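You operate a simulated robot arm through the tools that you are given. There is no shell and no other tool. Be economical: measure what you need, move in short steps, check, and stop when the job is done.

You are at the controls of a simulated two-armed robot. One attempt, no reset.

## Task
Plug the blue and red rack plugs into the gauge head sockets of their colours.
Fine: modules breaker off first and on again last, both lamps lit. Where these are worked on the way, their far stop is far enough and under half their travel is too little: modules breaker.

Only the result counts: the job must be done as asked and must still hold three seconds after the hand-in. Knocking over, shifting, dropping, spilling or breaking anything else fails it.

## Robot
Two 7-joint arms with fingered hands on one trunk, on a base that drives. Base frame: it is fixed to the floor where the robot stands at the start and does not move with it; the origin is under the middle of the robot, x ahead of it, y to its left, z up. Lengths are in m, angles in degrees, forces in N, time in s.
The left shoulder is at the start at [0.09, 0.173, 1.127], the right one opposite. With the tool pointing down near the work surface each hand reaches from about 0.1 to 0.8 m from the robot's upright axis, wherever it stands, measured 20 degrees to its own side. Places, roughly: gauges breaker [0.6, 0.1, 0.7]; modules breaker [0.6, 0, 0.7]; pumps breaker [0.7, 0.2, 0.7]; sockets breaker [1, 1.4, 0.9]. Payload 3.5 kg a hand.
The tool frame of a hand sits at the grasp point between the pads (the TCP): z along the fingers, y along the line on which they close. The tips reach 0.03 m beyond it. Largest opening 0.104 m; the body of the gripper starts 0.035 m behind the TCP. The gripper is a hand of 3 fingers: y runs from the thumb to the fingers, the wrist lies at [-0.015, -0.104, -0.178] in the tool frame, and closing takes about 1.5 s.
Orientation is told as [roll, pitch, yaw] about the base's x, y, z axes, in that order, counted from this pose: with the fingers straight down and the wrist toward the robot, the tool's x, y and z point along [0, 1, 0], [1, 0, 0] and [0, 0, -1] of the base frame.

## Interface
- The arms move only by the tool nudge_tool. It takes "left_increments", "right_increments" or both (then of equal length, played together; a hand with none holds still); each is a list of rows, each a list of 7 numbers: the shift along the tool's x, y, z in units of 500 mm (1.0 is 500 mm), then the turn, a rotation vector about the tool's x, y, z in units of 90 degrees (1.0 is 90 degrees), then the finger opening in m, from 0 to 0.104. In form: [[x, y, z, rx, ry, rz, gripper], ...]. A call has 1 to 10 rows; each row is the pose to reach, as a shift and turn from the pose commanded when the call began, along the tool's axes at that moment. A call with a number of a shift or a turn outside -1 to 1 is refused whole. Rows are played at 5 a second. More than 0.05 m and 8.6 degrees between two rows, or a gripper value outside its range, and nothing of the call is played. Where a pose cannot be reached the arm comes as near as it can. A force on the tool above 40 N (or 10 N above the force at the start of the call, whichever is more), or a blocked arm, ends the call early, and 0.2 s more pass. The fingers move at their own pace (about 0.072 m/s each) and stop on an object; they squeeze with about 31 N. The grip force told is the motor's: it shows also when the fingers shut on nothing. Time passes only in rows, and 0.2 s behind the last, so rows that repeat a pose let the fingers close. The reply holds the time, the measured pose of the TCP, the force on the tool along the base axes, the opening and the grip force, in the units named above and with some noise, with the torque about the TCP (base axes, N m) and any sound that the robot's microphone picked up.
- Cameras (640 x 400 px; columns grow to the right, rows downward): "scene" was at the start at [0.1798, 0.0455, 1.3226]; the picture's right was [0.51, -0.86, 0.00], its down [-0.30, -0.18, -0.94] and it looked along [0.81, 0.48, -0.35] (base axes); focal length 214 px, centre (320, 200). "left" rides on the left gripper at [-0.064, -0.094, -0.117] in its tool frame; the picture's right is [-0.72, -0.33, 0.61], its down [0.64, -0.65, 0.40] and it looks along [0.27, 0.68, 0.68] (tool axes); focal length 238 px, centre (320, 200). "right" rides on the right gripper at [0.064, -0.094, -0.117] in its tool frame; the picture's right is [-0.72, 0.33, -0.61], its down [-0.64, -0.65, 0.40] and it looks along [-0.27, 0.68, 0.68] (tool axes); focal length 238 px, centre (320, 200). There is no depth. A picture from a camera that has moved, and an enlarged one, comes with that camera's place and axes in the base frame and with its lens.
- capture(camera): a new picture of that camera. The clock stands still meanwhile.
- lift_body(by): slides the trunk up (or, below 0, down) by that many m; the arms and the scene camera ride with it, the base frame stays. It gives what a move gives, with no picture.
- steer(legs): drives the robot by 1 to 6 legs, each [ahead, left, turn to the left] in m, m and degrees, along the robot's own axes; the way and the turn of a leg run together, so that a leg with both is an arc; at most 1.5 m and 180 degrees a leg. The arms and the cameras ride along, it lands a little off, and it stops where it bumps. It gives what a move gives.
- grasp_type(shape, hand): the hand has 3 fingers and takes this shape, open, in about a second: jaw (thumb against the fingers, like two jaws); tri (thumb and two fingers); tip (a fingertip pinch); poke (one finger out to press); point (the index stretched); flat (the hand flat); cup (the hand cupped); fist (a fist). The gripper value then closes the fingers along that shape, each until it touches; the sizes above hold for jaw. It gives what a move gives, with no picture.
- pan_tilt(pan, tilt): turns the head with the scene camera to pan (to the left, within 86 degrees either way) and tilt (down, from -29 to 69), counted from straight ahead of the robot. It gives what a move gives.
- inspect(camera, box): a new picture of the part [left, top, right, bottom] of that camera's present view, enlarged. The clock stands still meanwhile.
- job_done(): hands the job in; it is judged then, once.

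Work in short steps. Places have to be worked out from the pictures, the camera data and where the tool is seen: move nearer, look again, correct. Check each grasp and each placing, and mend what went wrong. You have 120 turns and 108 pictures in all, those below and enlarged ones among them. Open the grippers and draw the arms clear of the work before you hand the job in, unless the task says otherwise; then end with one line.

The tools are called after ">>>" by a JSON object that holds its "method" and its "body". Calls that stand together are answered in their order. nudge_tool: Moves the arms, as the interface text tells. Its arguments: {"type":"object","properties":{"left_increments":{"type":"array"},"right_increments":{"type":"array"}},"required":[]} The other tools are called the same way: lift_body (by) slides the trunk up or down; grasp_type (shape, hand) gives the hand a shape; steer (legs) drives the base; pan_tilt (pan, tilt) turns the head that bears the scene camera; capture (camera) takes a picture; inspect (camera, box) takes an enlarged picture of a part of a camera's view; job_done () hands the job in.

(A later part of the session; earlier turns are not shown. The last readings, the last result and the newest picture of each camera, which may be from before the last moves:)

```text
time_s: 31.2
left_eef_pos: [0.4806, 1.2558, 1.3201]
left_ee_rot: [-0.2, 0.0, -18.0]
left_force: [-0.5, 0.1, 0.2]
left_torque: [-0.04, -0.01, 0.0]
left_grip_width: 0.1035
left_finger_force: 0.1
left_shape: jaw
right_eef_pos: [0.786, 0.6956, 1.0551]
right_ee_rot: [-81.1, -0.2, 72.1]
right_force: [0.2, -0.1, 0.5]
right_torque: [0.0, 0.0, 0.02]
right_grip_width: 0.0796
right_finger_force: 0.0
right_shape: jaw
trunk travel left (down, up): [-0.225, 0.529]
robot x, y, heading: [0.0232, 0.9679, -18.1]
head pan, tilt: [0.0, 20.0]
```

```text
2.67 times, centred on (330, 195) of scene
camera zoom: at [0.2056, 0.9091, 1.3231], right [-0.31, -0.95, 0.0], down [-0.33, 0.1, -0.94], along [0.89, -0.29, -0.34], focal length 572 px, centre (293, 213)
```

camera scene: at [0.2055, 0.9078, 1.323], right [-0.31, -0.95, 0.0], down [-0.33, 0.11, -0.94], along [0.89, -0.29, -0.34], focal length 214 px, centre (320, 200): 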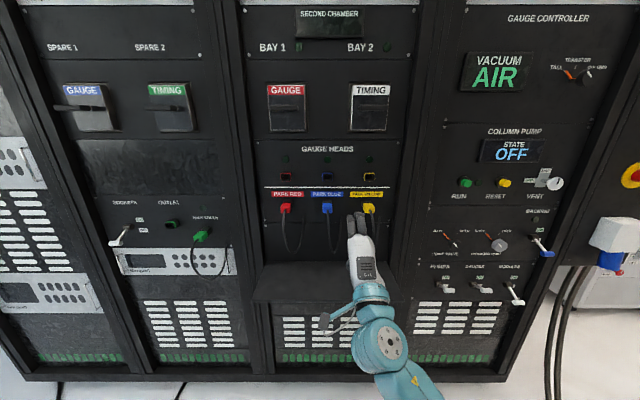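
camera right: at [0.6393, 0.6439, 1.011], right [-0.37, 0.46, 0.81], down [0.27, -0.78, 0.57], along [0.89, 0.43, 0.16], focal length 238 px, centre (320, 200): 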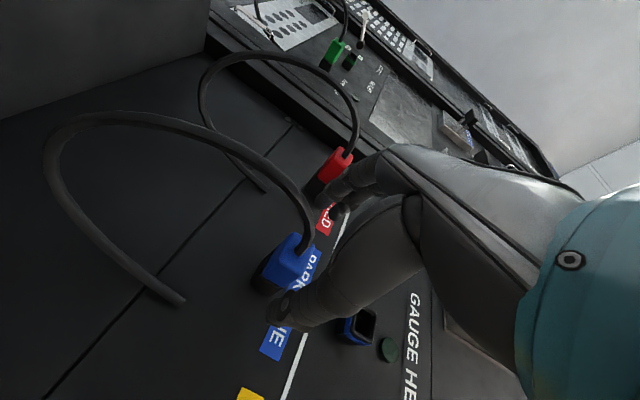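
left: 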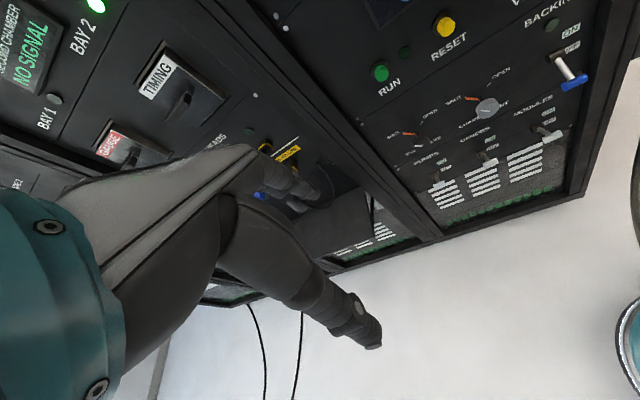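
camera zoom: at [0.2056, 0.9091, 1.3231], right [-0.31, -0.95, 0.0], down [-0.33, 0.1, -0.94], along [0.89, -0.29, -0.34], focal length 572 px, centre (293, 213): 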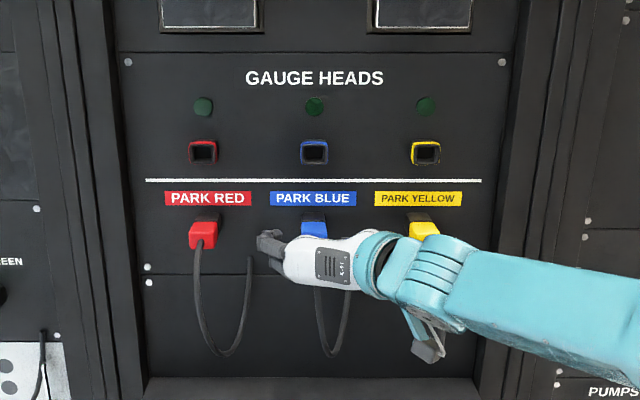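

Alignment matches the expected pixel positions. I advance 0.046 to straddle the plug.

>>> {"method": "nudge_tool", "body": {"right_increments": [[-0.005, 0, 0.03, 0, 0, 0, 0.08], [-0.01, 0, 0.06, 0, 0, 0, 0.08], [-0.012, 0, 0.094, 0, 0, 0, 0.08]]}}

>>> {"method": "capture", "body": {"camera": "right"}}

```text
time_s: 32.0
left_eef_pos: [0.481, 1.256, 1.3203]
left_ee_rot: [0.0, 0.0, -18.0]
left_force: [-0.2, -0.7, -0.7]
left_torque: [-0.02, 0.0, -0.01]
left_grip_width: 0.1035
left_finger_force: 0.1
left_shape: jaw
right_eef_pos: [0.8075, 0.6861, 1.0541]
right_ee_rot: [-81.0, 0.1, 72.2]
right_force: [0.0, -0.3, -0.4]
right_torque: [-0.02, 0.01, 0.0]
right_grip_width: 0.0796
right_finger_force: 0.1
right_shape: jaw
right hand out of reach, approached as far as the arm can: row 2, 3
trunk travel left (down, up): [-0.225, 0.529]
robot x, y, heading: [0.0203, 0.9728, -18.3]
head pan, tilt: [0.0, 20.0]
```

```text
71 pictures are left
camera right: at [0.6604, 0.6357, 1.0097], right [-0.37, 0.46, 0.81], down [0.28, -0.77, 0.57], along [0.89, 0.43, 0.16], focal length 238 px, centre (320, 200)
```

right: 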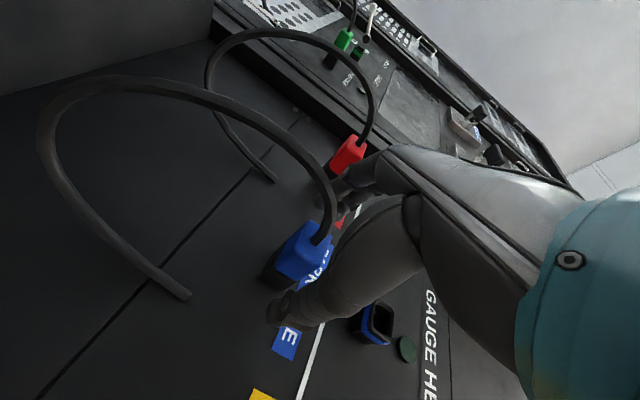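

Arm reach ends at A≈0.556. I withdraw the hand 0.12, drive 0.14 closer, and look again.

>>> {"method": "nudge_tool", "body": {"right_increments": [[0.01, 0, -0.09, 0, 0, 0, 0.08], [0.025, 0, -0.18, 0, 0, 0, 0.08], [0.036, 0, -0.26, 0, 0, 0, 0.08], [0.05, 0, -0.34, 0, 0, 0, 0.08]]}}

>>> {"method": "steer", "body": {"legs": [[0.14, 0, 0]]}}

>>> {"method": "capture", "body": {"camera": "right"}}

>>> {"method": "capture", "body": {"camera": "scene"}}

```text
time_s: 33.0
left_eef_pos: [0.4794, 1.2556, 1.3212]
left_ee_rot: [0.0, 0.1, -18.0]
left_force: [-0.8, 0.3, 0.6]
left_torque: [0.0, -0.01, 0.03]
left_grip_width: 0.1037
left_finger_force: 0.1
left_shape: jaw
right_eef_pos: [0.8089, 0.685, 1.0538]
right_ee_rot: [-80.9, 0.0, 72.1]
right_force: [-0.2, 0.2, 0.0]
right_torque: [0.01, -0.04, 0.01]
right_grip_width: 0.0797
right_finger_force: 0.0
right_shape: jaw
right hand out of reach, approached as far as the arm can: row 1, 2, 3, 4
trunk travel left (down, up): [-0.225, 0.529]
robot x, y, heading: [0.0244, 0.9713, -18.0]
head pan, tilt: [0.0, 20.0]
```

```text
time_s: 34.0
left_eef_pos: [0.5387, 1.2356, 1.3205]
left_ee_rot: [-0.1, 0.1, -18.0]
left_force: [0.0, -0.7, -0.1]
left_torque: [-0.01, 0.02, -0.02]
left_grip_width: 0.1037
left_finger_force: 0.1
left_shape: jaw
right_eef_pos: [0.8644, 0.6797, 1.0507]
right_ee_rot: [-80.2, -0.4, 73.9]
right_force: [-16.9, 1.3, 1.5]
right_torque: [-0.04, -0.15, -0.19]
right_grip_width: 0.0809
right_finger_force: 0.1
right_shape: jaw
trunk travel left (down, up): [-0.225, 0.529]
robot x, y, heading: [0.0858, 0.948, -17.9]
head pan, tilt: [0.0, 20.0]
stopped in leg 1: the force on the tool passed its limit at 113 N (the readings are from after the stop); the commanded pose is now the measured one
```

```text
70 pictures are left
camera right: at [0.7184, 0.6245, 1.007], right [-0.38, 0.44, 0.81], down [0.3, -0.77, 0.56], along [0.88, 0.46, 0.16], focal length 238 px, centre (320, 200)
```

right: 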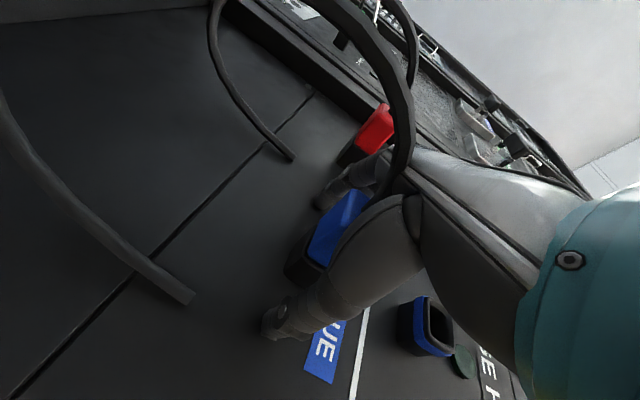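

```text
69 pictures are left
camera scene: at [0.2636, 0.8878, 1.3235], right [-0.31, -0.95, 0.0], down [-0.32, 0.11, -0.94], along [0.89, -0.29, -0.34], focal length 214 px, centre (320, 200)
```

scene: 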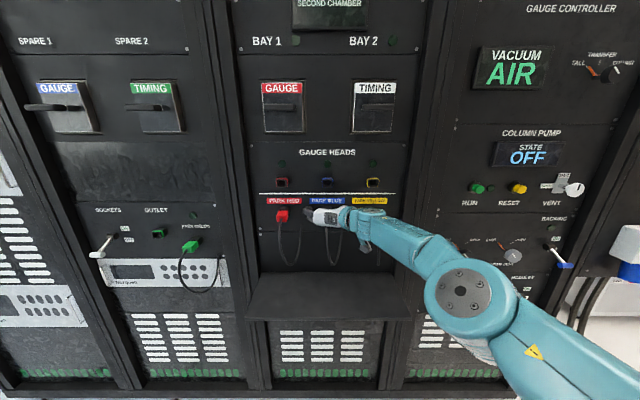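

The retreat had not been carried out, so the drive pressed the fingertips onto the panel; the plug still sits undisturbed between the fingers. I must not chain those. I ease the hand back 0.025.

>>> {"method": "nudge_tool", "body": {"right_increments": [[0, 0, -0.03, 0, 0, 0, 0.08], [0.004, -0.01, -0.06, 0, 0, 0, 0.08]]}}

>>> {"method": "capture", "body": {"camera": "right"}}

```text
time_s: 34.6
left_eef_pos: [0.5419, 1.2346, 1.3201]
left_ee_rot: [0.0, 0.2, -17.9]
left_force: [0.7, 0.3, 0.0]
left_torque: [-0.01, 0.01, 0.01]
left_grip_width: 0.1038
left_finger_force: 0.2
left_shape: jaw
right_eef_pos: [0.8386, 0.682, 1.0518]
right_ee_rot: [-80.2, -0.1, 73.6]
right_force: [-0.1, 0.4, 0.0]
right_torque: [-0.01, 0.0, 0.04]
right_grip_width: 0.0799
right_finger_force: 0.1
right_shape: jaw
trunk travel left (down, up): [-0.225, 0.529]
robot x, y, heading: [0.0858, 0.9504, -18.1]
head pan, tilt: [0.0, 20.0]
```

```text
68 pictures are left
camera right: at [0.691, 0.6277, 1.0092], right [-0.37, 0.45, 0.81], down [0.3, -0.77, 0.56], along [0.88, 0.46, 0.15], focal length 238 px, centre (320, 200)
```

right: 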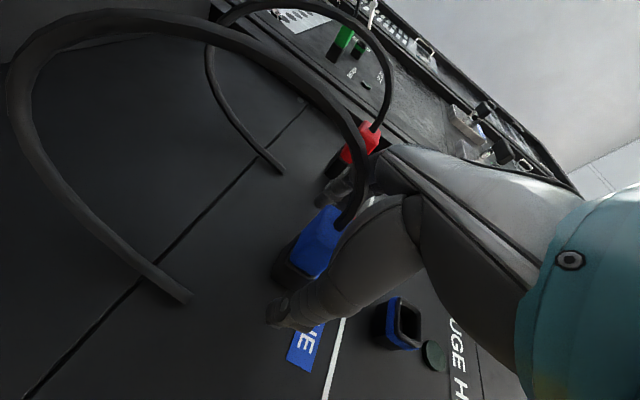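

The blue plug is centred between the pads. Closing the hand on it.

>>> {"method": "nudge_tool", "body": {"right_increments": [[0, -0.008, 0, 0, 0, 0, 0.06], [0, -0.008, 0, 0, 0, 0, 0.04], [0, -0.008, 0, 0, 0, 0, 0.02], [0, -0.008, 0, 0, 0, 0, 0.0], [0, -0.008, 0, 0, 0, 0, 0.0], [0, -0.008, 0, 0, 0, 0, 0.0], [0, -0.008, 0, 0, 0, 0, 0.0], [0, -0.008, 0, 0, 0, 0, 0.0]]}}

>>> {"method": "capture", "body": {"camera": "right"}}

```text
time_s: 36.5
left_eef_pos: [0.5422, 1.2354, 1.3205]
left_ee_rot: [-0.2, 0.2, -17.9]
left_force: [0.1, 0.1, 0.1]
left_torque: [-0.04, -0.04, -0.02]
left_grip_width: 0.1037
left_finger_force: 0.1
left_shape: jaw
right_eef_pos: [0.8366, 0.6786, 1.0524]
right_ee_rot: [-80.3, -0.4, 73.8]
right_force: [0.1, -2.3, 0.0]
right_torque: [-0.02, 0.03, -0.01]
right_grip_width: 0.0267
right_finger_force: 30.7
right_shape: jaw
trunk travel left (down, up): [-0.225, 0.529]
robot x, y, heading: [0.0824, 0.9459, -17.9]
head pan, tilt: [0.0, 20.0]
```

```text
67 pictures are left
camera right: at [0.6899, 0.6238, 1.0086], right [-0.37, 0.44, 0.81], down [0.3, -0.77, 0.56], along [0.88, 0.46, 0.15], focal length 238 px, centre (320, 200)
```

right: 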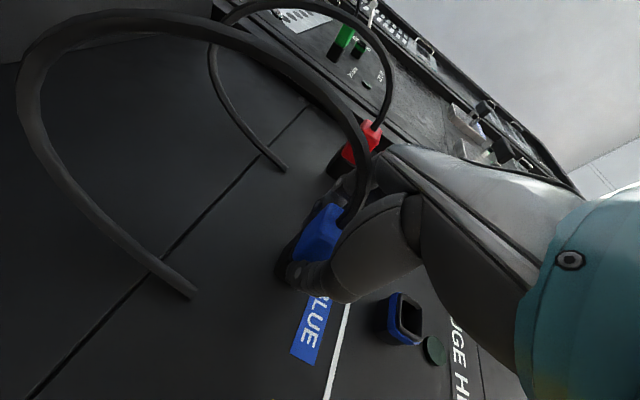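

Firm grip (31 N at 27 mm). I pull straight out from the panel, in small steps.

>>> {"method": "nudge_tool", "body": {"right_increments": [[0.004, 0.001, -0.02, 0, 0, 0, 0], [0.007, 0.001, -0.04, 0, 0, 0, 0], [0.01, 0.002, -0.06, 0, 0, 0, 0], [0.0135, 0.0025, -0.08, 0, 0, 0, 0], [0.017, 0.003, -0.1, 0, 0, 0, 0], [0.02, 0.004, -0.12, 0, 0, 0, 0]]}}

>>> {"method": "capture", "body": {"camera": "right"}}

```text
time_s: 37.9
left_eef_pos: [0.5429, 1.2351, 1.3194]
left_ee_rot: [0.0, 0.2, -18.0]
left_force: [-0.1, -0.2, -0.6]
left_torque: [0.02, 0.02, 0.01]
left_grip_width: 0.1038
left_finger_force: 0.1
left_shape: jaw
right_eef_pos: [0.7781, 0.6969, 1.0518]
right_ee_rot: [-80.3, -0.3, 73.7]
right_force: [-0.1, 0.4, -0.3]
right_torque: [0.01, 0.01, 0.0]
right_grip_width: 0.0259
right_finger_force: 31.2
right_shape: jaw
trunk travel left (down, up): [-0.225, 0.529]
robot x, y, heading: [0.0853, 0.9496, -17.9]
head pan, tilt: [0.0, 20.0]
```

```text
66 pictures are left
camera right: at [0.6317, 0.6428, 1.0085], right [-0.37, 0.44, 0.81], down [0.3, -0.77, 0.56], along [0.88, 0.46, 0.15], focal length 238 px, centre (320, 200)
```

right: 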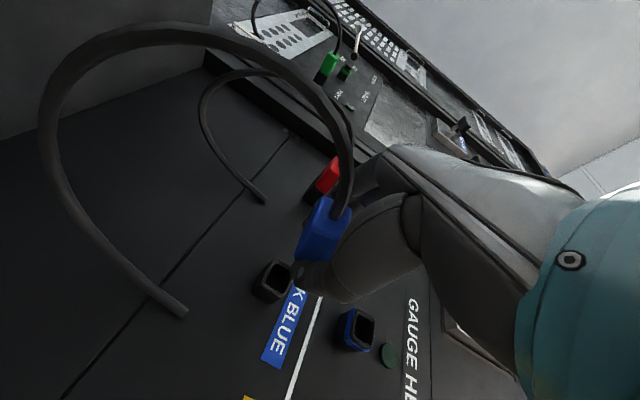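

The plug is out. I enlarge to measure the exact offset between the park housing and the gauge-head socket.

>>> {"method": "inspect", "body": {"camera": "right", "box": [230, 180, 430, 380]}}

>>> {"method": "inspect", "body": {"camera": "scene", "box": [240, 140, 400, 240]}}

```text
2.00 times, centred on (330, 280) of right
camera zoom: at [0.6317, 0.6428, 1.0085], right [-0.37, 0.44, 0.81], down [0.3, -0.77, 0.56], along [0.88, 0.46, 0.15], focal length 477 px, centre (300, 40)
```

zoom: 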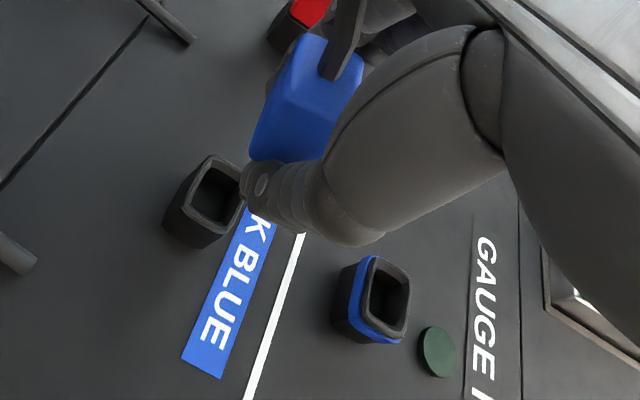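

```text
4.00 times, centred on (320, 190) of scene
camera zoom: at [0.2666, 0.8876, 1.3231], right [-0.31, -0.95, 0.0], down [-0.33, 0.11, -0.94], along [0.89, -0.29, -0.34], focal length 858 px, centre (320, 240)
```

zoom: 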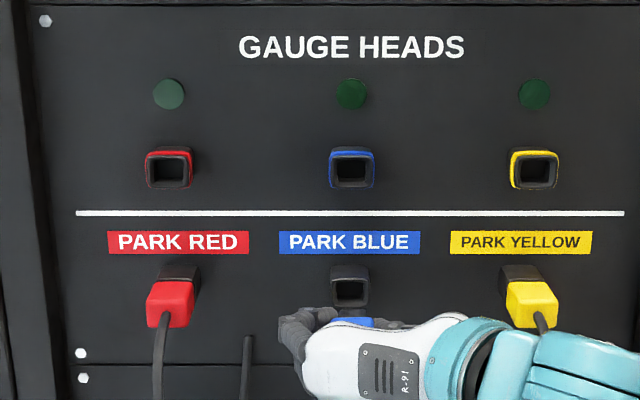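

Park and socket share the same L; the vertical offset is 0.100. I raise the plug by 0.100 keeping orientation.

>>> {"method": "nudge_tool", "body": {"right_increments": [[-0.04, 0, -0.0068, 0, 0, 0, 0], [-0.08, 0, -0.0136, 0, 0, 0, 0], [-0.12, 0, -0.0204, 0, 0, 0, 0], [-0.16, 0, -0.0272, 0, 0, 0, 0], [-0.1972, 0, -0.0336, 0, 0, 0, 0], [-0.1972, 0, -0.0336, 0, 0, 0, 0]]}}

>>> {"method": "inspect", "body": {"camera": "scene", "box": [240, 140, 400, 240]}}

>>> {"method": "capture", "body": {"camera": "right"}}

```text
time_s: 39.2
left_eef_pos: [0.5423, 1.2355, 1.3183]
left_ee_rot: [-0.1, 0.2, -18.0]
left_force: [0.6, 1.0, -0.8]
left_torque: [0.01, -0.01, 0.01]
left_grip_width: 0.1036
left_finger_force: 0.0
left_shape: jaw
right_eef_pos: [0.7779, 0.6973, 1.151]
right_ee_rot: [-80.1, -0.3, 73.6]
right_force: [-0.7, 0.4, -0.7]
right_torque: [-0.02, -0.03, -0.02]
right_grip_width: 0.0259
right_finger_force: 31.0
right_shape: jaw
trunk travel left (down, up): [-0.225, 0.529]
robot x, y, heading: [0.0851, 0.9501, -18.1]
head pan, tilt: [0.0, 20.0]
```

```text
4.00 times, centred on (320, 190) of scene
camera zoom: at [0.2668, 0.8876, 1.323], right [-0.31, -0.95, 0.0], down [-0.33, 0.11, -0.94], along [0.89, -0.29, -0.34], focal length 858 px, centre (320, 240)
```

zoom: 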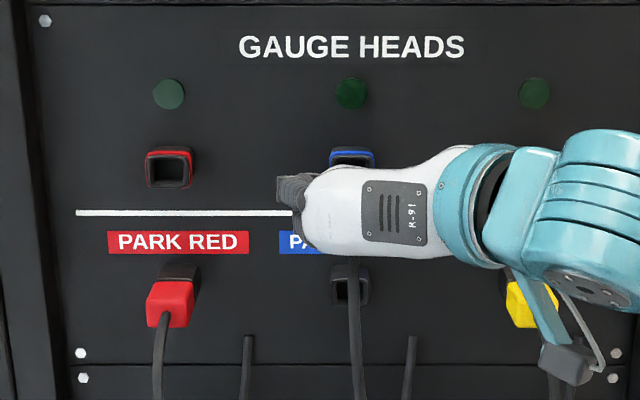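

```text
62 pictures are left
camera right: at [0.6325, 0.6421, 1.1087], right [-0.37, 0.44, 0.81], down [0.3, -0.77, 0.56], along [0.88, 0.46, 0.15], focal length 238 px, centre (320, 200)
```

right: 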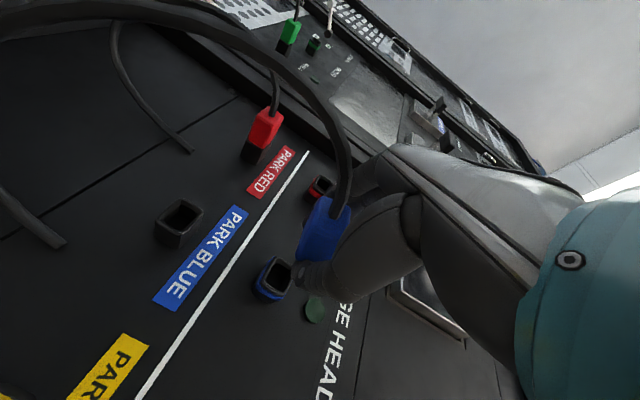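

The socket now appears where the park hole was relative to the hand (within ~3 px). I enlarge the same box to compare exactly.

>>> {"method": "inspect", "body": {"camera": "right", "box": [230, 180, 430, 380]}}

```text
2.00 times, centred on (330, 280) of right
camera zoom: at [0.6325, 0.6421, 1.1087], right [-0.37, 0.44, 0.81], down [0.3, -0.77, 0.56], along [0.88, 0.46, 0.15], focal length 477 px, centre (300, 40)
```

zoom: 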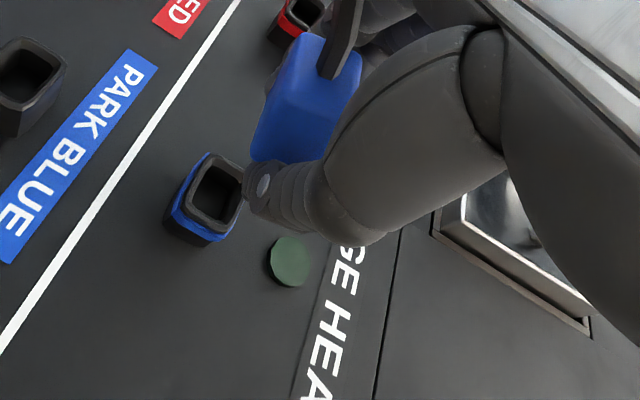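

Identical alignment. I push the plug straight in, with slight overtravel to seat it.

>>> {"method": "nudge_tool", "body": {"right_increments": [[-0.0034, -0.0006, 0.02, 0, 0, 0, 0], [-0.0068, -0.0012, 0.04, 0, 0, 0, 0], [-0.0102, -0.0019, 0.06, 0, 0, 0, 0], [-0.0136, -0.0025, 0.08, 0, 0, 0, 0], [-0.017, -0.003, 0.1, 0, 0, 0, 0], [-0.0206, -0.0038, 0.1207, 0, 0, 0, 0], [-0.022, -0.004, 0.1286, 0, 0, 0, 0]]}}

>>> {"method": "inspect", "body": {"camera": "right", "box": [230, 180, 430, 380]}}

```text
time_s: 40.7
left_eef_pos: [0.5352, 1.2359, 1.3217]
left_ee_rot: [-0.1, -0.1, -18.2]
left_force: [-0.1, -0.3, -0.4]
left_torque: [0.03, -0.01, 0.02]
left_grip_width: 0.1038
left_finger_force: 0.0
left_shape: jaw
right_eef_pos: [0.83, 0.6819, 1.1528]
right_ee_rot: [-80.1, -0.4, 74.2]
right_force: [-32.0, 3.7, 0.3]
right_torque: [-0.04, -0.11, -0.51]
right_grip_width: 0.0271
right_finger_force: 31.5
right_shape: jaw
trunk travel left (down, up): [-0.225, 0.529]
robot x, y, heading: [0.0798, 0.9494, -17.7]
head pan, tilt: [0.0, 20.0]
stopped in row 7 (right hand): the force on the tool passed its limit at 44 N (the readings are from after the stop); the commanded pose is now the measured one
```

```text
2.00 times, centred on (330, 280) of right
camera zoom: at [0.6841, 0.6253, 1.1101], right [-0.38, 0.44, 0.82], down [0.31, -0.77, 0.56], along [0.87, 0.46, 0.15], focal length 477 px, centre (300, 40)
```

zoom: 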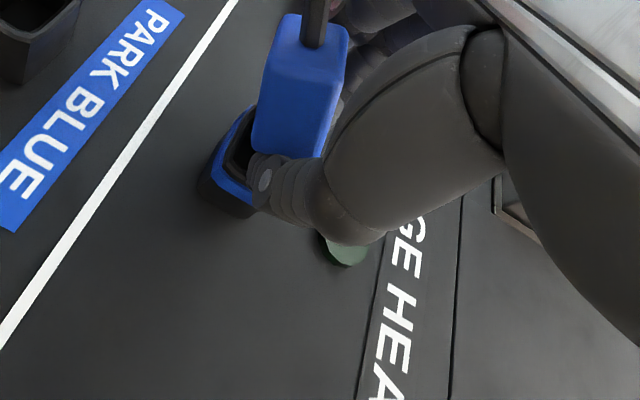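

The push stopped at 44 N about 7 mm short of the depth it had in its park socket. I check the seating from the head camera.

>>> {"method": "inspect", "body": {"camera": "scene", "box": [280, 150, 380, 212]}}

>>> {"method": "capture", "body": {"camera": "left"}}

```text
6.40 times, centred on (330, 181) of scene
camera zoom: at [0.2601, 0.8878, 1.324], right [-0.31, -0.95, 0.0], down [-0.32, 0.11, -0.94], along [0.89, -0.29, -0.34], focal length 1373 px, centre (256, 322)
```

zoom: 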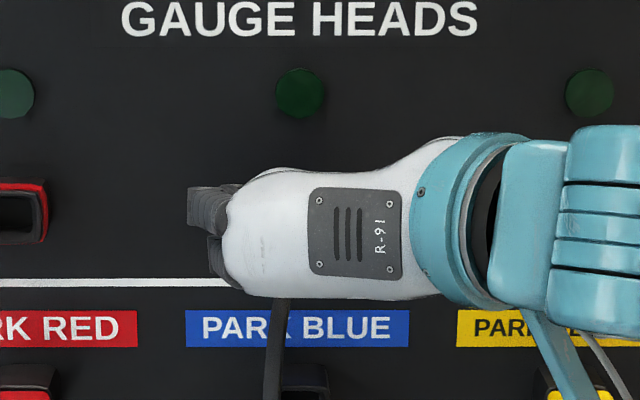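

```text
58 pictures are left
camera left: at [0.426, 1.2049, 1.439], right [-0.53, -0.58, -0.61], down [-0.42, 0.81, -0.41], along [0.73, 0.04, -0.68], focal length 238 px, centre (320, 200)
```

left: 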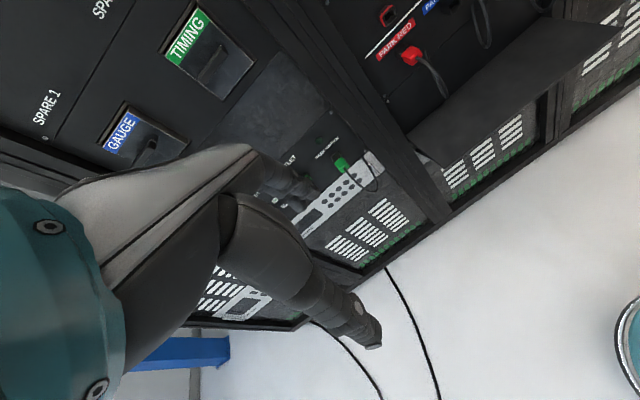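

The hand hides it. I retract 3 cm and re-inspect the plug against the socket.

>>> {"method": "nudge_tool", "body": {"right_increments": [[0.0034, 0.0006, -0.02, 0, 0, 0, 0], [0.0068, 0.0012, -0.04, 0, 0, 0, 0], [0.0102, 0.0019, -0.06, 0, 0, 0, 0]]}}

>>> {"method": "inspect", "body": {"camera": "right", "box": [230, 180, 430, 380]}}

```text
time_s: 41.5
left_eef_pos: [0.5424, 1.235, 1.3196]
left_ee_rot: [-0.1, 0.1, -18.1]
left_force: [0.7, -0.2, 0.2]
left_torque: [0.0, -0.02, -0.01]
left_grip_width: 0.1037
left_finger_force: 0.1
left_shape: jaw
right_eef_pos: [0.8075, 0.6887, 1.1504]
right_ee_rot: [-80.0, -0.3, 74.1]
right_force: [0.1, -0.1, -0.4]
right_torque: [-0.01, -0.01, 0.02]
right_grip_width: 0.0262
right_finger_force: 30.3
right_shape: jaw
trunk travel left (down, up): [-0.225, 0.529]
robot x, y, heading: [0.0797, 0.9495, -18.0]
head pan, tilt: [0.0, 20.0]
```

```text
2.00 times, centred on (330, 280) of right
camera zoom: at [0.6605, 0.6332, 1.1076], right [-0.37, 0.44, 0.82], down [0.31, -0.77, 0.56], along [0.88, 0.46, 0.15], focal length 477 px, centre (300, 40)
```

zoom: 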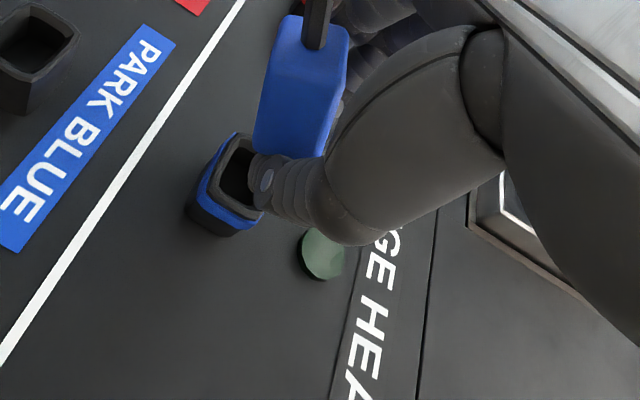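

The plug has pitched nose-up in the pinch (its image edges rotated ~10° from the post-pull view). I take a tighter enlarged picture to quantify.

>>> {"method": "inspect", "body": {"camera": "right", "box": [265, 180, 365, 290]}}

```text
3.64 times, centred on (315, 235) of right
camera zoom: at [0.6605, 0.6332, 1.1076], right [-0.37, 0.44, 0.82], down [0.31, -0.77, 0.56], along [0.88, 0.46, 0.15], focal length 867 px, centre (338, 73)
```

zoom: 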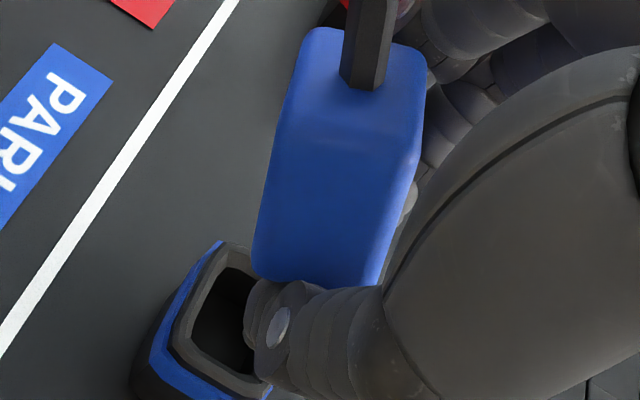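

Working it out: the fingertips overlapped the socket rim (I gripped too near the nose), so the plug slid back and tilted ~22° in the hand. I'll set it level on the shelf below and regrip it at its rear. First: retract, pitch the hand so the plug is level, and lower to above the shelf.

>>> {"method": "nudge_tool", "body": {"right_increments": [[0.0065, 0, -0.04, 0, 0, 0, 0], [0.0185, 0, -0.1085, 0, 0, 0, 0], [0.08, 0, -0.098, 0, 0.08, 0, 0], [0.16, 0, -0.085, 0, 0.16, 0, 0], [0.24, 0, -0.07, 0, 0.25, 0, 0], [0.32, 0, -0.057, 0, 0.25, 0, 0], [0.4, 0, -0.044, 0, 0.25, 0, 0], [0.48, 0, -0.03, 0, 0.25, 0, 0], [0.55, 0, -0.018, 0, 0.25, 0, 0]]}}

>>> {"method": "capture", "body": {"camera": "right"}}

>>> {"method": "capture", "body": {"camera": "scene"}}

```text
time_s: 43.5
left_eef_pos: [0.5428, 1.2364, 1.3191]
left_ee_rot: [-0.1, 0.1, -18.1]
left_force: [-0.2, 0.6, -0.1]
left_torque: [-0.01, -0.02, 0.04]
left_grip_width: 0.1036
left_finger_force: 0.0
left_shape: jaw
right_eef_pos: [0.7513, 0.7061, 0.8791]
right_ee_rot: [-57.5, -0.3, 74.0]
right_force: [0.3, 0.4, -1.0]
right_torque: [0.04, -0.04, -0.01]
right_grip_width: 0.026
right_finger_force: 31.1
right_shape: jaw
trunk travel left (down, up): [-0.225, 0.529]
robot x, y, heading: [0.081, 0.9472, -18.2]
head pan, tilt: [0.0, 20.0]
```

```text
55 pictures are left
camera right: at [0.5998, 0.652, 0.8894], right [-0.04, 0.34, 0.94], down [0.48, -0.82, 0.32], along [0.88, 0.46, -0.13], focal length 238 px, centre (320, 200)
```

right: 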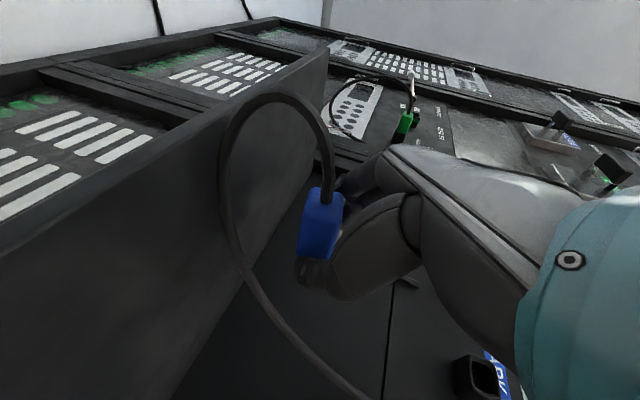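

```text
54 pictures are left
camera scene: at [0.2661, 0.8876, 1.323], right [-0.31, -0.95, 0.0], down [-0.33, 0.11, -0.94], along [0.89, -0.29, -0.34], focal length 214 px, centre (320, 200)
```

scene: 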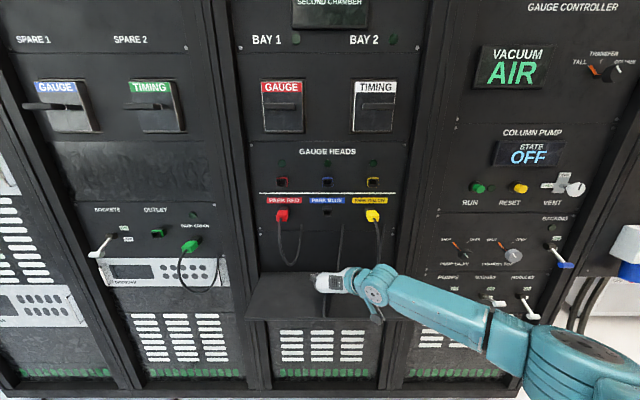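

The plug is now roughly level 9 cm above the shelf (shelf z≈0.79, front edge A≈0.436). I move 4 cm further in and down to z≈0.835.

>>> {"method": "nudge_tool", "body": {"right_increments": [[0.002, 0, 0.035, 0, 0, 0, 0], [0.004, 0, 0.07, 0, 0, 0, 0], [0.0076, 0, 0.0997, 0, 0, 0, 0], [0.02, 0, 0.107, 0, 0, 0, 0], [0.033, 0, 0.116, 0, 0, 0, 0]]}}

>>> {"method": "capture", "body": {"camera": "right"}}

>>> {"method": "inspect", "body": {"camera": "scene", "box": [240, 220, 400, 330]}}

```text
time_s: 44.7
left_eef_pos: [0.5421, 1.236, 1.3195]
left_ee_rot: [-0.1, 0.2, -18.1]
left_force: [-0.8, -0.1, 0.3]
left_torque: [-0.01, 0.01, 0.0]
left_grip_width: 0.1036
left_finger_force: 0.0
left_shape: jaw
right_eef_pos: [0.7911, 0.6953, 0.8363]
right_ee_rot: [-57.4, -0.3, 74.0]
right_force: [-1.0, 0.1, -0.1]
right_torque: [0.0, 0.0, 0.01]
right_grip_width: 0.0258
right_finger_force: 31.0
right_shape: jaw
trunk travel left (down, up): [-0.225, 0.529]
robot x, y, heading: [0.0841, 0.95, -18.1]
head pan, tilt: [0.0, 20.0]
```

```text
53 pictures are left
camera right: at [0.6388, 0.6415, 0.8447], right [-0.04, 0.34, 0.94], down [0.48, -0.82, 0.32], along [0.88, 0.46, -0.14], focal length 238 px, centre (320, 200)
```

right: 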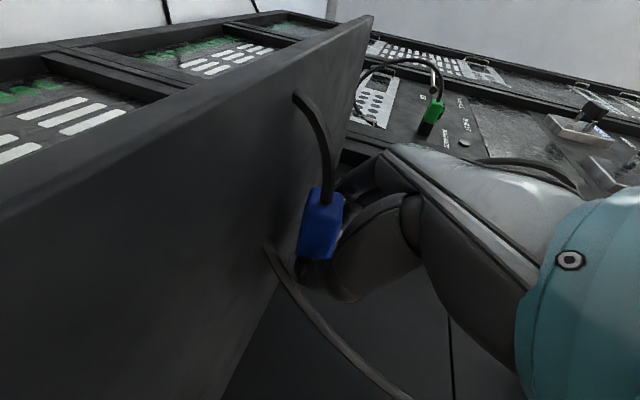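

```text
3.64 times, centred on (320, 275) of scene
camera zoom: at [0.266, 0.8877, 1.3231], right [-0.31, -0.95, 0.0], down [-0.33, 0.11, -0.94], along [0.89, -0.29, -0.34], focal length 780 px, centre (320, -73)
```

zoom: 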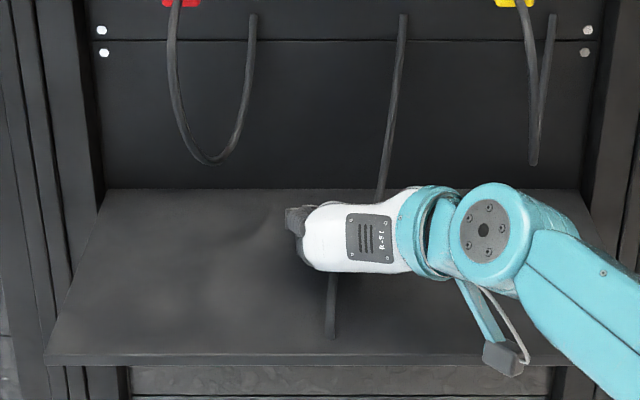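

The cable is slack. I lower a bit more, feeling for contact with the shelf.

>>> {"method": "nudge_tool", "body": {"right_increments": [[0.0084, 0, 0.0054, 0, 0, 0, 0], [0.0168, 0, 0.0107, 0, 0, 0, 0], [0.0253, 0, 0.0161, 0, 0, 0, 0], [0.0337, 0, 0.0215, 0, 0, 0, 0]]}}

>>> {"method": "capture", "body": {"camera": "right"}}

```text
time_s: 45.7
left_eef_pos: [0.5384, 1.2361, 1.3215]
left_ee_rot: [0.0, 0.0, -18.0]
left_force: [-0.3, 0.5, 0.0]
left_torque: [0.01, 0.0, -0.01]
left_grip_width: 0.1037
left_finger_force: 0.0
left_shape: jaw
right_eef_pos: [0.7916, 0.6965, 0.8224]
right_ee_rot: [-58.1, -0.5, 74.0]
right_force: [-5.5, -2.1, 21.6]
right_torque: [0.25, -0.45, 0.04]
right_grip_width: 0.0262
right_finger_force: 31.0
right_shape: jaw
trunk travel left (down, up): [-0.225, 0.529]
robot x, y, heading: [0.0817, 0.9533, -18.0]
head pan, tilt: [0.0, 20.0]
```

```text
51 pictures are left
camera right: at [0.6384, 0.6421, 0.83], right [-0.05, 0.34, 0.94], down [0.47, -0.82, 0.32], along [0.88, 0.46, -0.12], focal length 238 px, centre (320, 200)
```

right: 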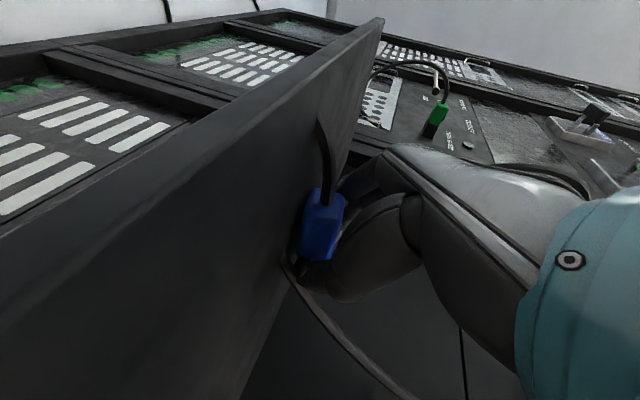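

Contact with the shelf (21 N). I ease up 4 mm and open so the plug settles on the shelf.

>>> {"method": "nudge_tool", "body": {"right_increments": [[-0.009, 0, -0.0055, 0, 0, 0, 0.0], [-0.009, 0, -0.0055, 0, 0, 0, 0.03], [-0.009, 0, -0.0055, 0, 0, 0, 0.045], [-0.009, 0, -0.0055, 0, 0, 0, 0.06], [-0.009, 0, -0.0055, 0, 0, 0, 0.08], [-0.009, 0, -0.0055, 0, 0, 0, 0.08], [-0.009, 0, -0.0055, 0, 0, 0, 0.08]]}}

>>> {"method": "capture", "body": {"camera": "right"}}

```text
time_s: 47.3
left_eef_pos: [0.5411, 1.2355, 1.3204]
left_ee_rot: [-0.1, 0.1, -18.2]
left_force: [-0.3, -0.1, -0.2]
left_torque: [0.04, -0.02, 0.02]
left_grip_width: 0.1036
left_finger_force: 0.0
left_shape: jaw
right_eef_pos: [0.7902, 0.696, 0.8203]
right_ee_rot: [-57.4, -0.3, 74.0]
right_force: [-0.9, -2.9, 6.4]
right_torque: [0.19, -0.21, -0.06]
right_grip_width: 0.0783
right_finger_force: 0.1
right_shape: jaw
trunk travel left (down, up): [-0.225, 0.529]
robot x, y, heading: [0.0843, 0.9462, -18.1]
head pan, tilt: [0.0, 20.0]
```

```text
50 pictures are left
camera right: at [0.6377, 0.6413, 0.8304], right [-0.04, 0.34, 0.94], down [0.48, -0.82, 0.32], along [0.88, 0.46, -0.13], focal length 238 px, centre (320, 200)
```

right: 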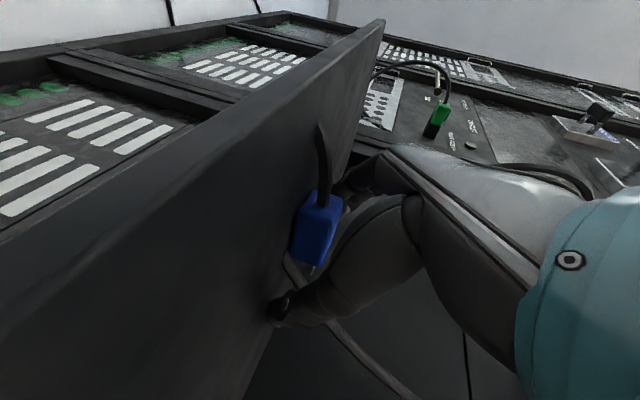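

The plug rests on the shelf. I withdraw the open hand backward-up along its own axis and look.

>>> {"method": "nudge_tool", "body": {"right_increments": [[-0.01, 0, -0.04, 0, 0, 0, 0.09], [-0.02, 0, -0.1, 0, 0, 0, 0.09], [-0.04, 0, -0.18, 0, 0, 0, 0.09], [-0.06, 0, -0.26, 0, 0, 0, 0.09]]}}

>>> {"method": "pan_tilt", "body": {"pan": 0, "tilt": 45}}

>>> {"method": "capture", "body": {"camera": "right"}}

>>> {"method": "inspect", "body": {"camera": "scene", "box": [240, 100, 400, 200]}}

```text
time_s: 48.3
left_eef_pos: [0.5407, 1.2356, 1.32]
left_ee_rot: [-0.1, 0.1, -18.1]
left_force: [-0.6, -0.6, -0.2]
left_torque: [0.01, -0.02, -0.02]
left_grip_width: 0.1038
left_finger_force: 0.1
left_shape: jaw
right_eef_pos: [0.7002, 0.7195, 0.916]
right_ee_rot: [-57.5, -0.3, 74.0]
right_force: [0.3, 0.1, 0.7]
right_torque: [0.0, -0.01, -0.01]
right_grip_width: 0.0897
right_finger_force: 0.1
right_shape: jaw
trunk travel left (down, up): [-0.225, 0.529]
robot x, y, heading: [0.0826, 0.9491, -18.0]
head pan, tilt: [0.0, 20.0]
```

```text
time_s: 49.2
left_eef_pos: [0.5419, 1.2357, 1.3199]
left_ee_rot: [-0.1, 0.2, -18.1]
left_force: [0.3, -0.6, -0.1]
left_torque: [0.0, 0.01, 0.0]
left_grip_width: 0.1034
left_finger_force: 0.0
left_shape: jaw
right_eef_pos: [0.7024, 0.7197, 0.9166]
right_ee_rot: [-57.6, -0.3, 74.1]
right_force: [-1.0, -0.4, -0.6]
right_torque: [-0.01, 0.0, 0.02]
right_grip_width: 0.0899
right_finger_force: 0.0
right_shape: jaw
trunk travel left (down, up): [-0.225, 0.529]
robot x, y, heading: [0.0815, 0.9501, -18.1]
head pan, tilt: [0.0, 45.0]
```

```text
49 pictures are left
camera right: at [0.5483, 0.6665, 0.9249], right [-0.04, 0.34, 0.94], down [0.48, -0.82, 0.32], along [0.88, 0.46, -0.13], focal length 238 px, centre (320, 200)
```

right: 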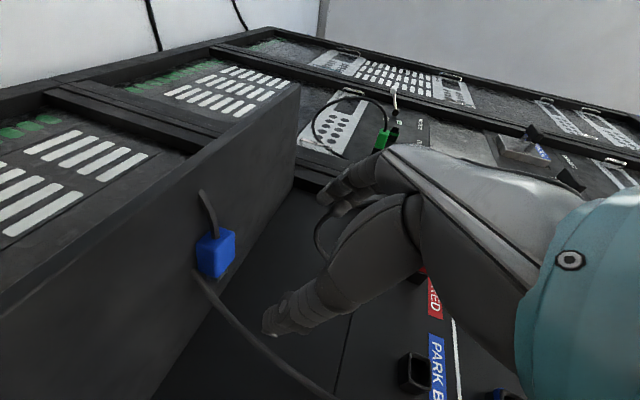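

```text
4.00 times, centred on (320, 150) of scene
camera zoom: at [0.2547, 0.8913, 1.2845], right [-0.31, -0.95, 0.0], down [-0.67, 0.22, -0.71], along [0.67, -0.22, -0.71], focal length 858 px, centre (320, 400)
```

zoom: 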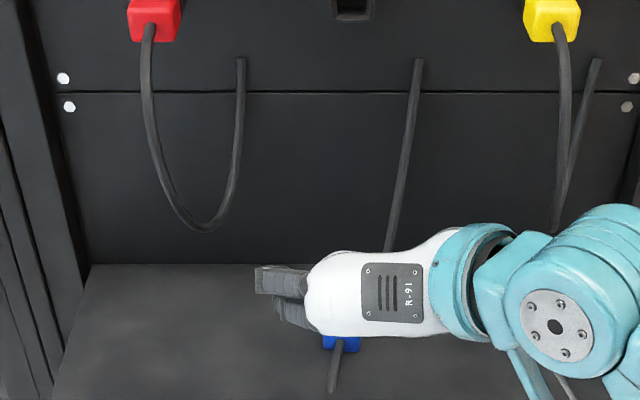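

The plug lies level on the shelf with rear face at A≈0.511, L≈0.908, aligned with the rack normal. I pitch the hand to ~57° down and hover above the plug's rear end.

>>> {"method": "nudge_tool", "body": {"right_increments": [[0, 0, 0.02, 0, 0.09, 0, 0.07], [0.005, 0.004, 0.05, 0, 0.18, 0, 0.07], [0.01, 0.006, 0.08, 0, 0.272, 0, 0.07], [0.015, 0.008, 0.114, 0, 0.272, 0, 0.07]]}}

>>> {"method": "capture", "body": {"camera": "right"}}

```text
time_s: 50.2
left_eef_pos: [0.542, 1.2363, 1.3202]
left_ee_rot: [-0.2, 0.2, -18.1]
left_force: [-0.3, 0.1, -0.8]
left_torque: [0.06, -0.02, -0.03]
left_grip_width: 0.1037
left_finger_force: 0.1
left_shape: jaw
right_eef_pos: [0.7454, 0.714, 0.8789]
right_ee_rot: [-33.0, -0.3, 74.1]
right_force: [0.4, 1.1, -0.2]
right_torque: [-0.02, -0.01, -0.01]
right_grip_width: 0.0705
right_finger_force: 0.1
right_shape: jaw
trunk travel left (down, up): [-0.225, 0.529]
robot x, y, heading: [0.0811, 0.9491, -18.1]
head pan, tilt: [0.0, 45.0]
```

```text
47 pictures are left
camera right: at [0.6071, 0.6543, 0.9425], right [0.35, 0.23, 0.91], down [0.55, -0.84, 0.0], along [0.76, 0.5, -0.42], focal length 238 px, centre (320, 200)
```

right: 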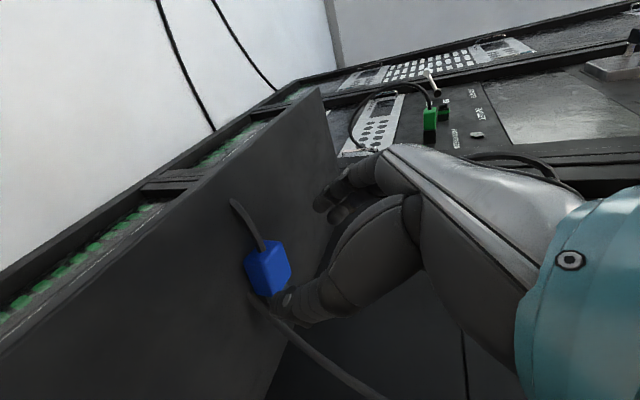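

Plug centre now estimated at A≈0.545, L≈0.913 (rear ≈0.517). I descend to straddle its rear half.

>>> {"method": "nudge_tool", "body": {"right_increments": [[0.001, 0.002, 0.04, 0, 0, 0, 0.065], [0.002, 0.004, 0.08, 0, 0, 0, 0.065], [0.004, 0.004, 0.11, 0, 0, 0, 0.065], [0.005, 0.004, 0.122, 0, 0, 0, 0.065]]}}

>>> {"method": "inspect", "body": {"camera": "right", "box": [220, 160, 420, 340]}}

```text
time_s: 51.2
left_eef_pos: [0.5394, 1.2367, 1.3205]
left_ee_rot: [-0.2, 0.1, -18.0]
left_force: [0.9, -0.6, -0.7]
left_torque: [-0.03, -0.02, -0.02]
left_grip_width: 0.1038
left_finger_force: 0.1
left_shape: jaw
right_eef_pos: [0.7642, 0.7111, 0.8288]
right_ee_rot: [-33.4, -0.5, 74.0]
right_force: [1.5, -1.2, 11.2]
right_torque: [0.35, -0.28, -0.09]
right_grip_width: 0.0646
right_finger_force: 0.0
right_shape: jaw
right hand out of reach, approached as far as the arm can: row 3, 4
trunk travel left (down, up): [-0.225, 0.529]
robot x, y, heading: [0.0816, 0.9509, -17.9]
head pan, tilt: [0.0, 45.0]
```

```text
2.22 times, centred on (320, 250) of right
camera zoom: at [0.6249, 0.6533, 0.8907], right [0.34, 0.24, 0.91], down [0.55, -0.84, 0.01], along [0.76, 0.5, -0.41], focal length 530 px, centre (320, 89)
```

zoom: 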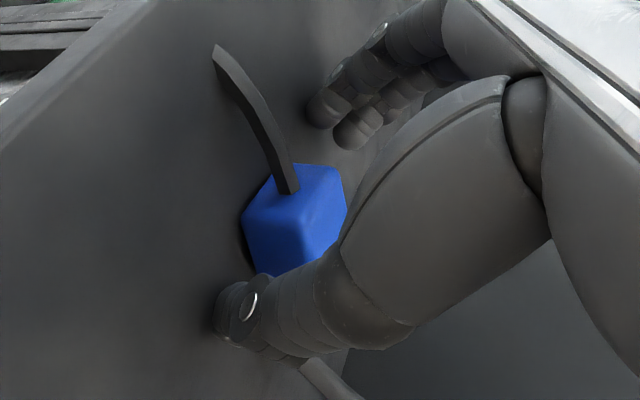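

The plug's rear half sits midway between thumb and fingers. I ease up slightly and close.

>>> {"method": "nudge_tool", "body": {"right_increments": [[-0.003, 0, -0.004, 0, 0, 0, 0.05], [-0.003, 0, -0.004, 0, 0, 0, 0.035], [-0.003, 0, -0.004, 0, 0, 0, 0.02], [-0.003, 0, -0.004, 0, 0, 0, 0], [-0.003, 0, -0.004, 0, 0, 0, 0], [-0.003, 0, -0.004, 0, 0, 0, 0], [-0.003, 0, -0.004, 0, 0, 0, 0]]}}

>>> {"method": "inspect", "body": {"camera": "right", "box": [220, 160, 420, 340]}}

```text
time_s: 52.8
left_eef_pos: [0.5393, 1.2353, 1.3203]
left_ee_rot: [-0.2, 0.1, -18.1]
left_force: [-0.1, 0.2, 0.1]
left_torque: [0.01, 0.01, 0.0]
left_grip_width: 0.1036
left_finger_force: 0.1
left_shape: jaw
right_eef_pos: [0.7636, 0.713, 0.8284]
right_ee_rot: [-33.2, -0.3, 74.0]
right_force: [3.9, 5.3, 18.9]
right_torque: [0.45, -0.43, 0.01]
right_grip_width: 0.0294
right_finger_force: 31.0
right_shape: jaw
trunk travel left (down, up): [-0.225, 0.529]
robot x, y, heading: [0.081, 0.9509, -18.0]
head pan, tilt: [0.0, 45.0]
```

```text
2.22 times, centred on (320, 250) of right
camera zoom: at [0.6246, 0.6537, 0.8917], right [0.34, 0.24, 0.91], down [0.55, -0.84, 0.01], along [0.76, 0.5, -0.42], focal length 530 px, centre (320, 89)
```

zoom: 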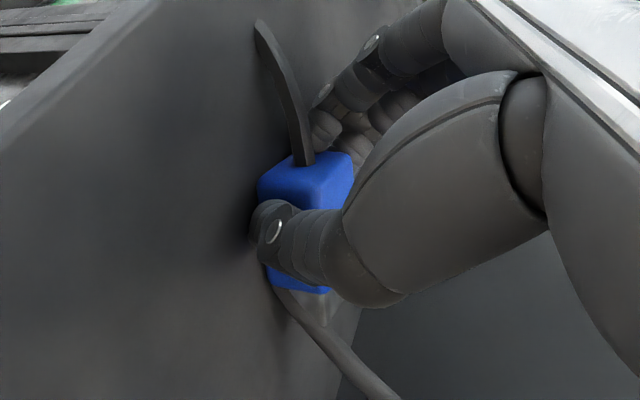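

Good grip: thumb mid-body, nose protruding ahead. I lift straight up to socket height, staying short of the panel.

>>> {"method": "nudge_tool", "body": {"right_increments": [[-0.036, 0, -0.055, 0, 0, 0, 0], [-0.08, 0, -0.13, 0, 0, 0, 0], [-0.125, 0, -0.21, 0, 0, 0, 0], [-0.17, 0, -0.29, 0, 0, 0, 0], [-0.216, 0, -0.37, 0, 0, 0, 0], [-0.262, 0, -0.45, 0, 0, 0, 0], [-0.308, -0.008, -0.53, 0, 0, 0, 0], [-0.355, -0.016, -0.605, 0, 0, 0, 0]]}}

>>> {"method": "inspect", "body": {"camera": "right", "box": [220, 160, 420, 340]}}

>>> {"method": "pan_tilt", "body": {"pan": 0, "tilt": 20}}

>>> {"method": "inspect", "body": {"camera": "scene", "box": [240, 140, 400, 240]}}

```text
time_s: 54.6
left_eef_pos: [0.5415, 1.235, 1.3201]
left_ee_rot: [0.0, 0.1, -18.1]
left_force: [-0.2, -0.4, 0.3]
left_torque: [0.03, -0.01, 0.0]
left_grip_width: 0.1038
left_finger_force: 0.0
left_shape: jaw
right_eef_pos: [0.7433, 0.705, 1.1777]
right_ee_rot: [-32.9, -0.3, 73.9]
right_force: [-0.9, -0.5, -0.8]
right_torque: [0.03, 0.01, -0.02]
right_grip_width: 0.0285
right_finger_force: 31.3
right_shape: jaw
right hand out of reach, approached as far as the arm can: row 1, 2, 3, 4, 5, 6, 7
trunk travel left (down, up): [-0.225, 0.529]
robot x, y, heading: [0.0858, 0.9523, -18.2]
head pan, tilt: [0.0, 45.0]
```

```text
2.22 times, centred on (320, 250) of right
camera zoom: at [0.6052, 0.6478, 1.2415], right [0.35, 0.23, 0.91], down [0.55, -0.84, 0.01], along [0.76, 0.5, -0.42], focal length 530 px, centre (320, 89)
```

zoom: 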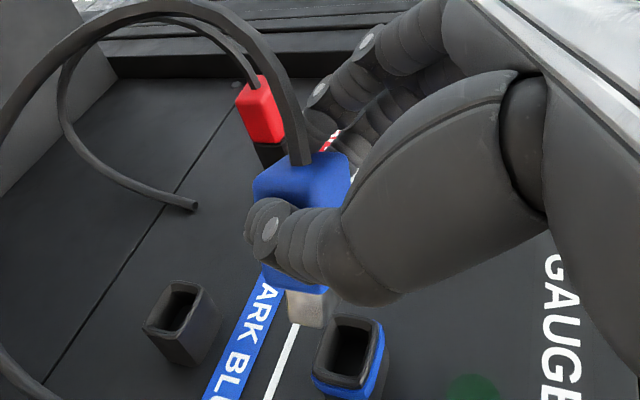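

```text
time_s: 55.5
left_eef_pos: [0.5413, 1.2342, 1.3204]
left_ee_rot: [-0.1, 0.2, -18.0]
left_force: [0.7, 0.0, 0.0]
left_torque: [-0.04, -0.01, -0.01]
left_grip_width: 0.1038
left_finger_force: 0.0
left_shape: jaw
right_eef_pos: [0.7439, 0.7066, 1.1765]
right_ee_rot: [-33.0, -0.4, 74.0]
right_force: [-0.7, -0.8, -0.2]
right_torque: [0.01, 0.01, -0.02]
right_grip_width: 0.0283
right_finger_force: 31.4
right_shape: jaw
trunk travel left (down, up): [-0.225, 0.529]
robot x, y, heading: [0.0796, 0.9527, -17.9]
head pan, tilt: [0.0, 20.0]
```

```text
4.00 times, centred on (320, 190) of scene
camera zoom: at [0.2659, 0.8876, 1.323], right [-0.31, -0.95, 0.0], down [-0.33, 0.11, -0.94], along [0.89, -0.29, -0.34], focal length 858 px, centre (320, 240)
```

zoom: 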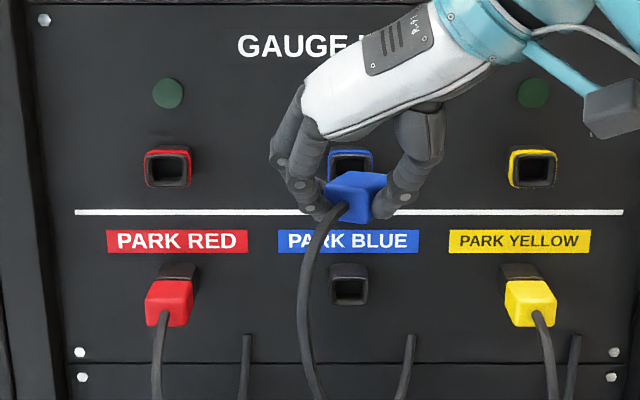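

The plug appears yawed/tilted in the pinch. I zoom further from both cameras to measure its axis.

>>> {"method": "inspect", "body": {"camera": "scene", "box": [304, 168, 352, 204]}}

>>> {"method": "inspect", "body": {"camera": "right", "box": [270, 210, 370, 310]}}

```text
11.11 times, centred on (328, 186) of scene
camera zoom: at [0.2659, 0.8876, 1.323], right [-0.31, -0.95, 0.0], down [-0.33, 0.11, -0.94], along [0.89, -0.29, -0.34], focal length 2383 px, centre (231, 356)
```

zoom: 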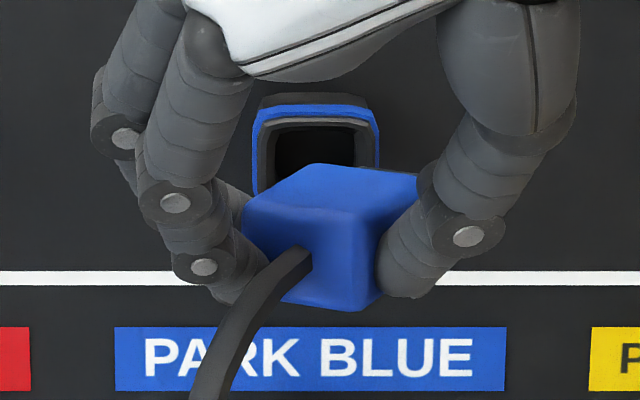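

```text
4.00 times, centred on (320, 260) of right
camera zoom: at [0.6059, 0.6482, 1.2406], right [0.35, 0.23, 0.91], down [0.55, -0.84, 0.01], along [0.76, 0.5, -0.42], focal length 953 px, centre (320, -40)
```

zoom: 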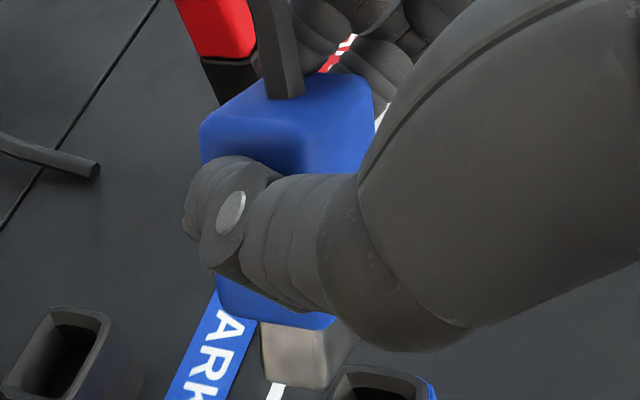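

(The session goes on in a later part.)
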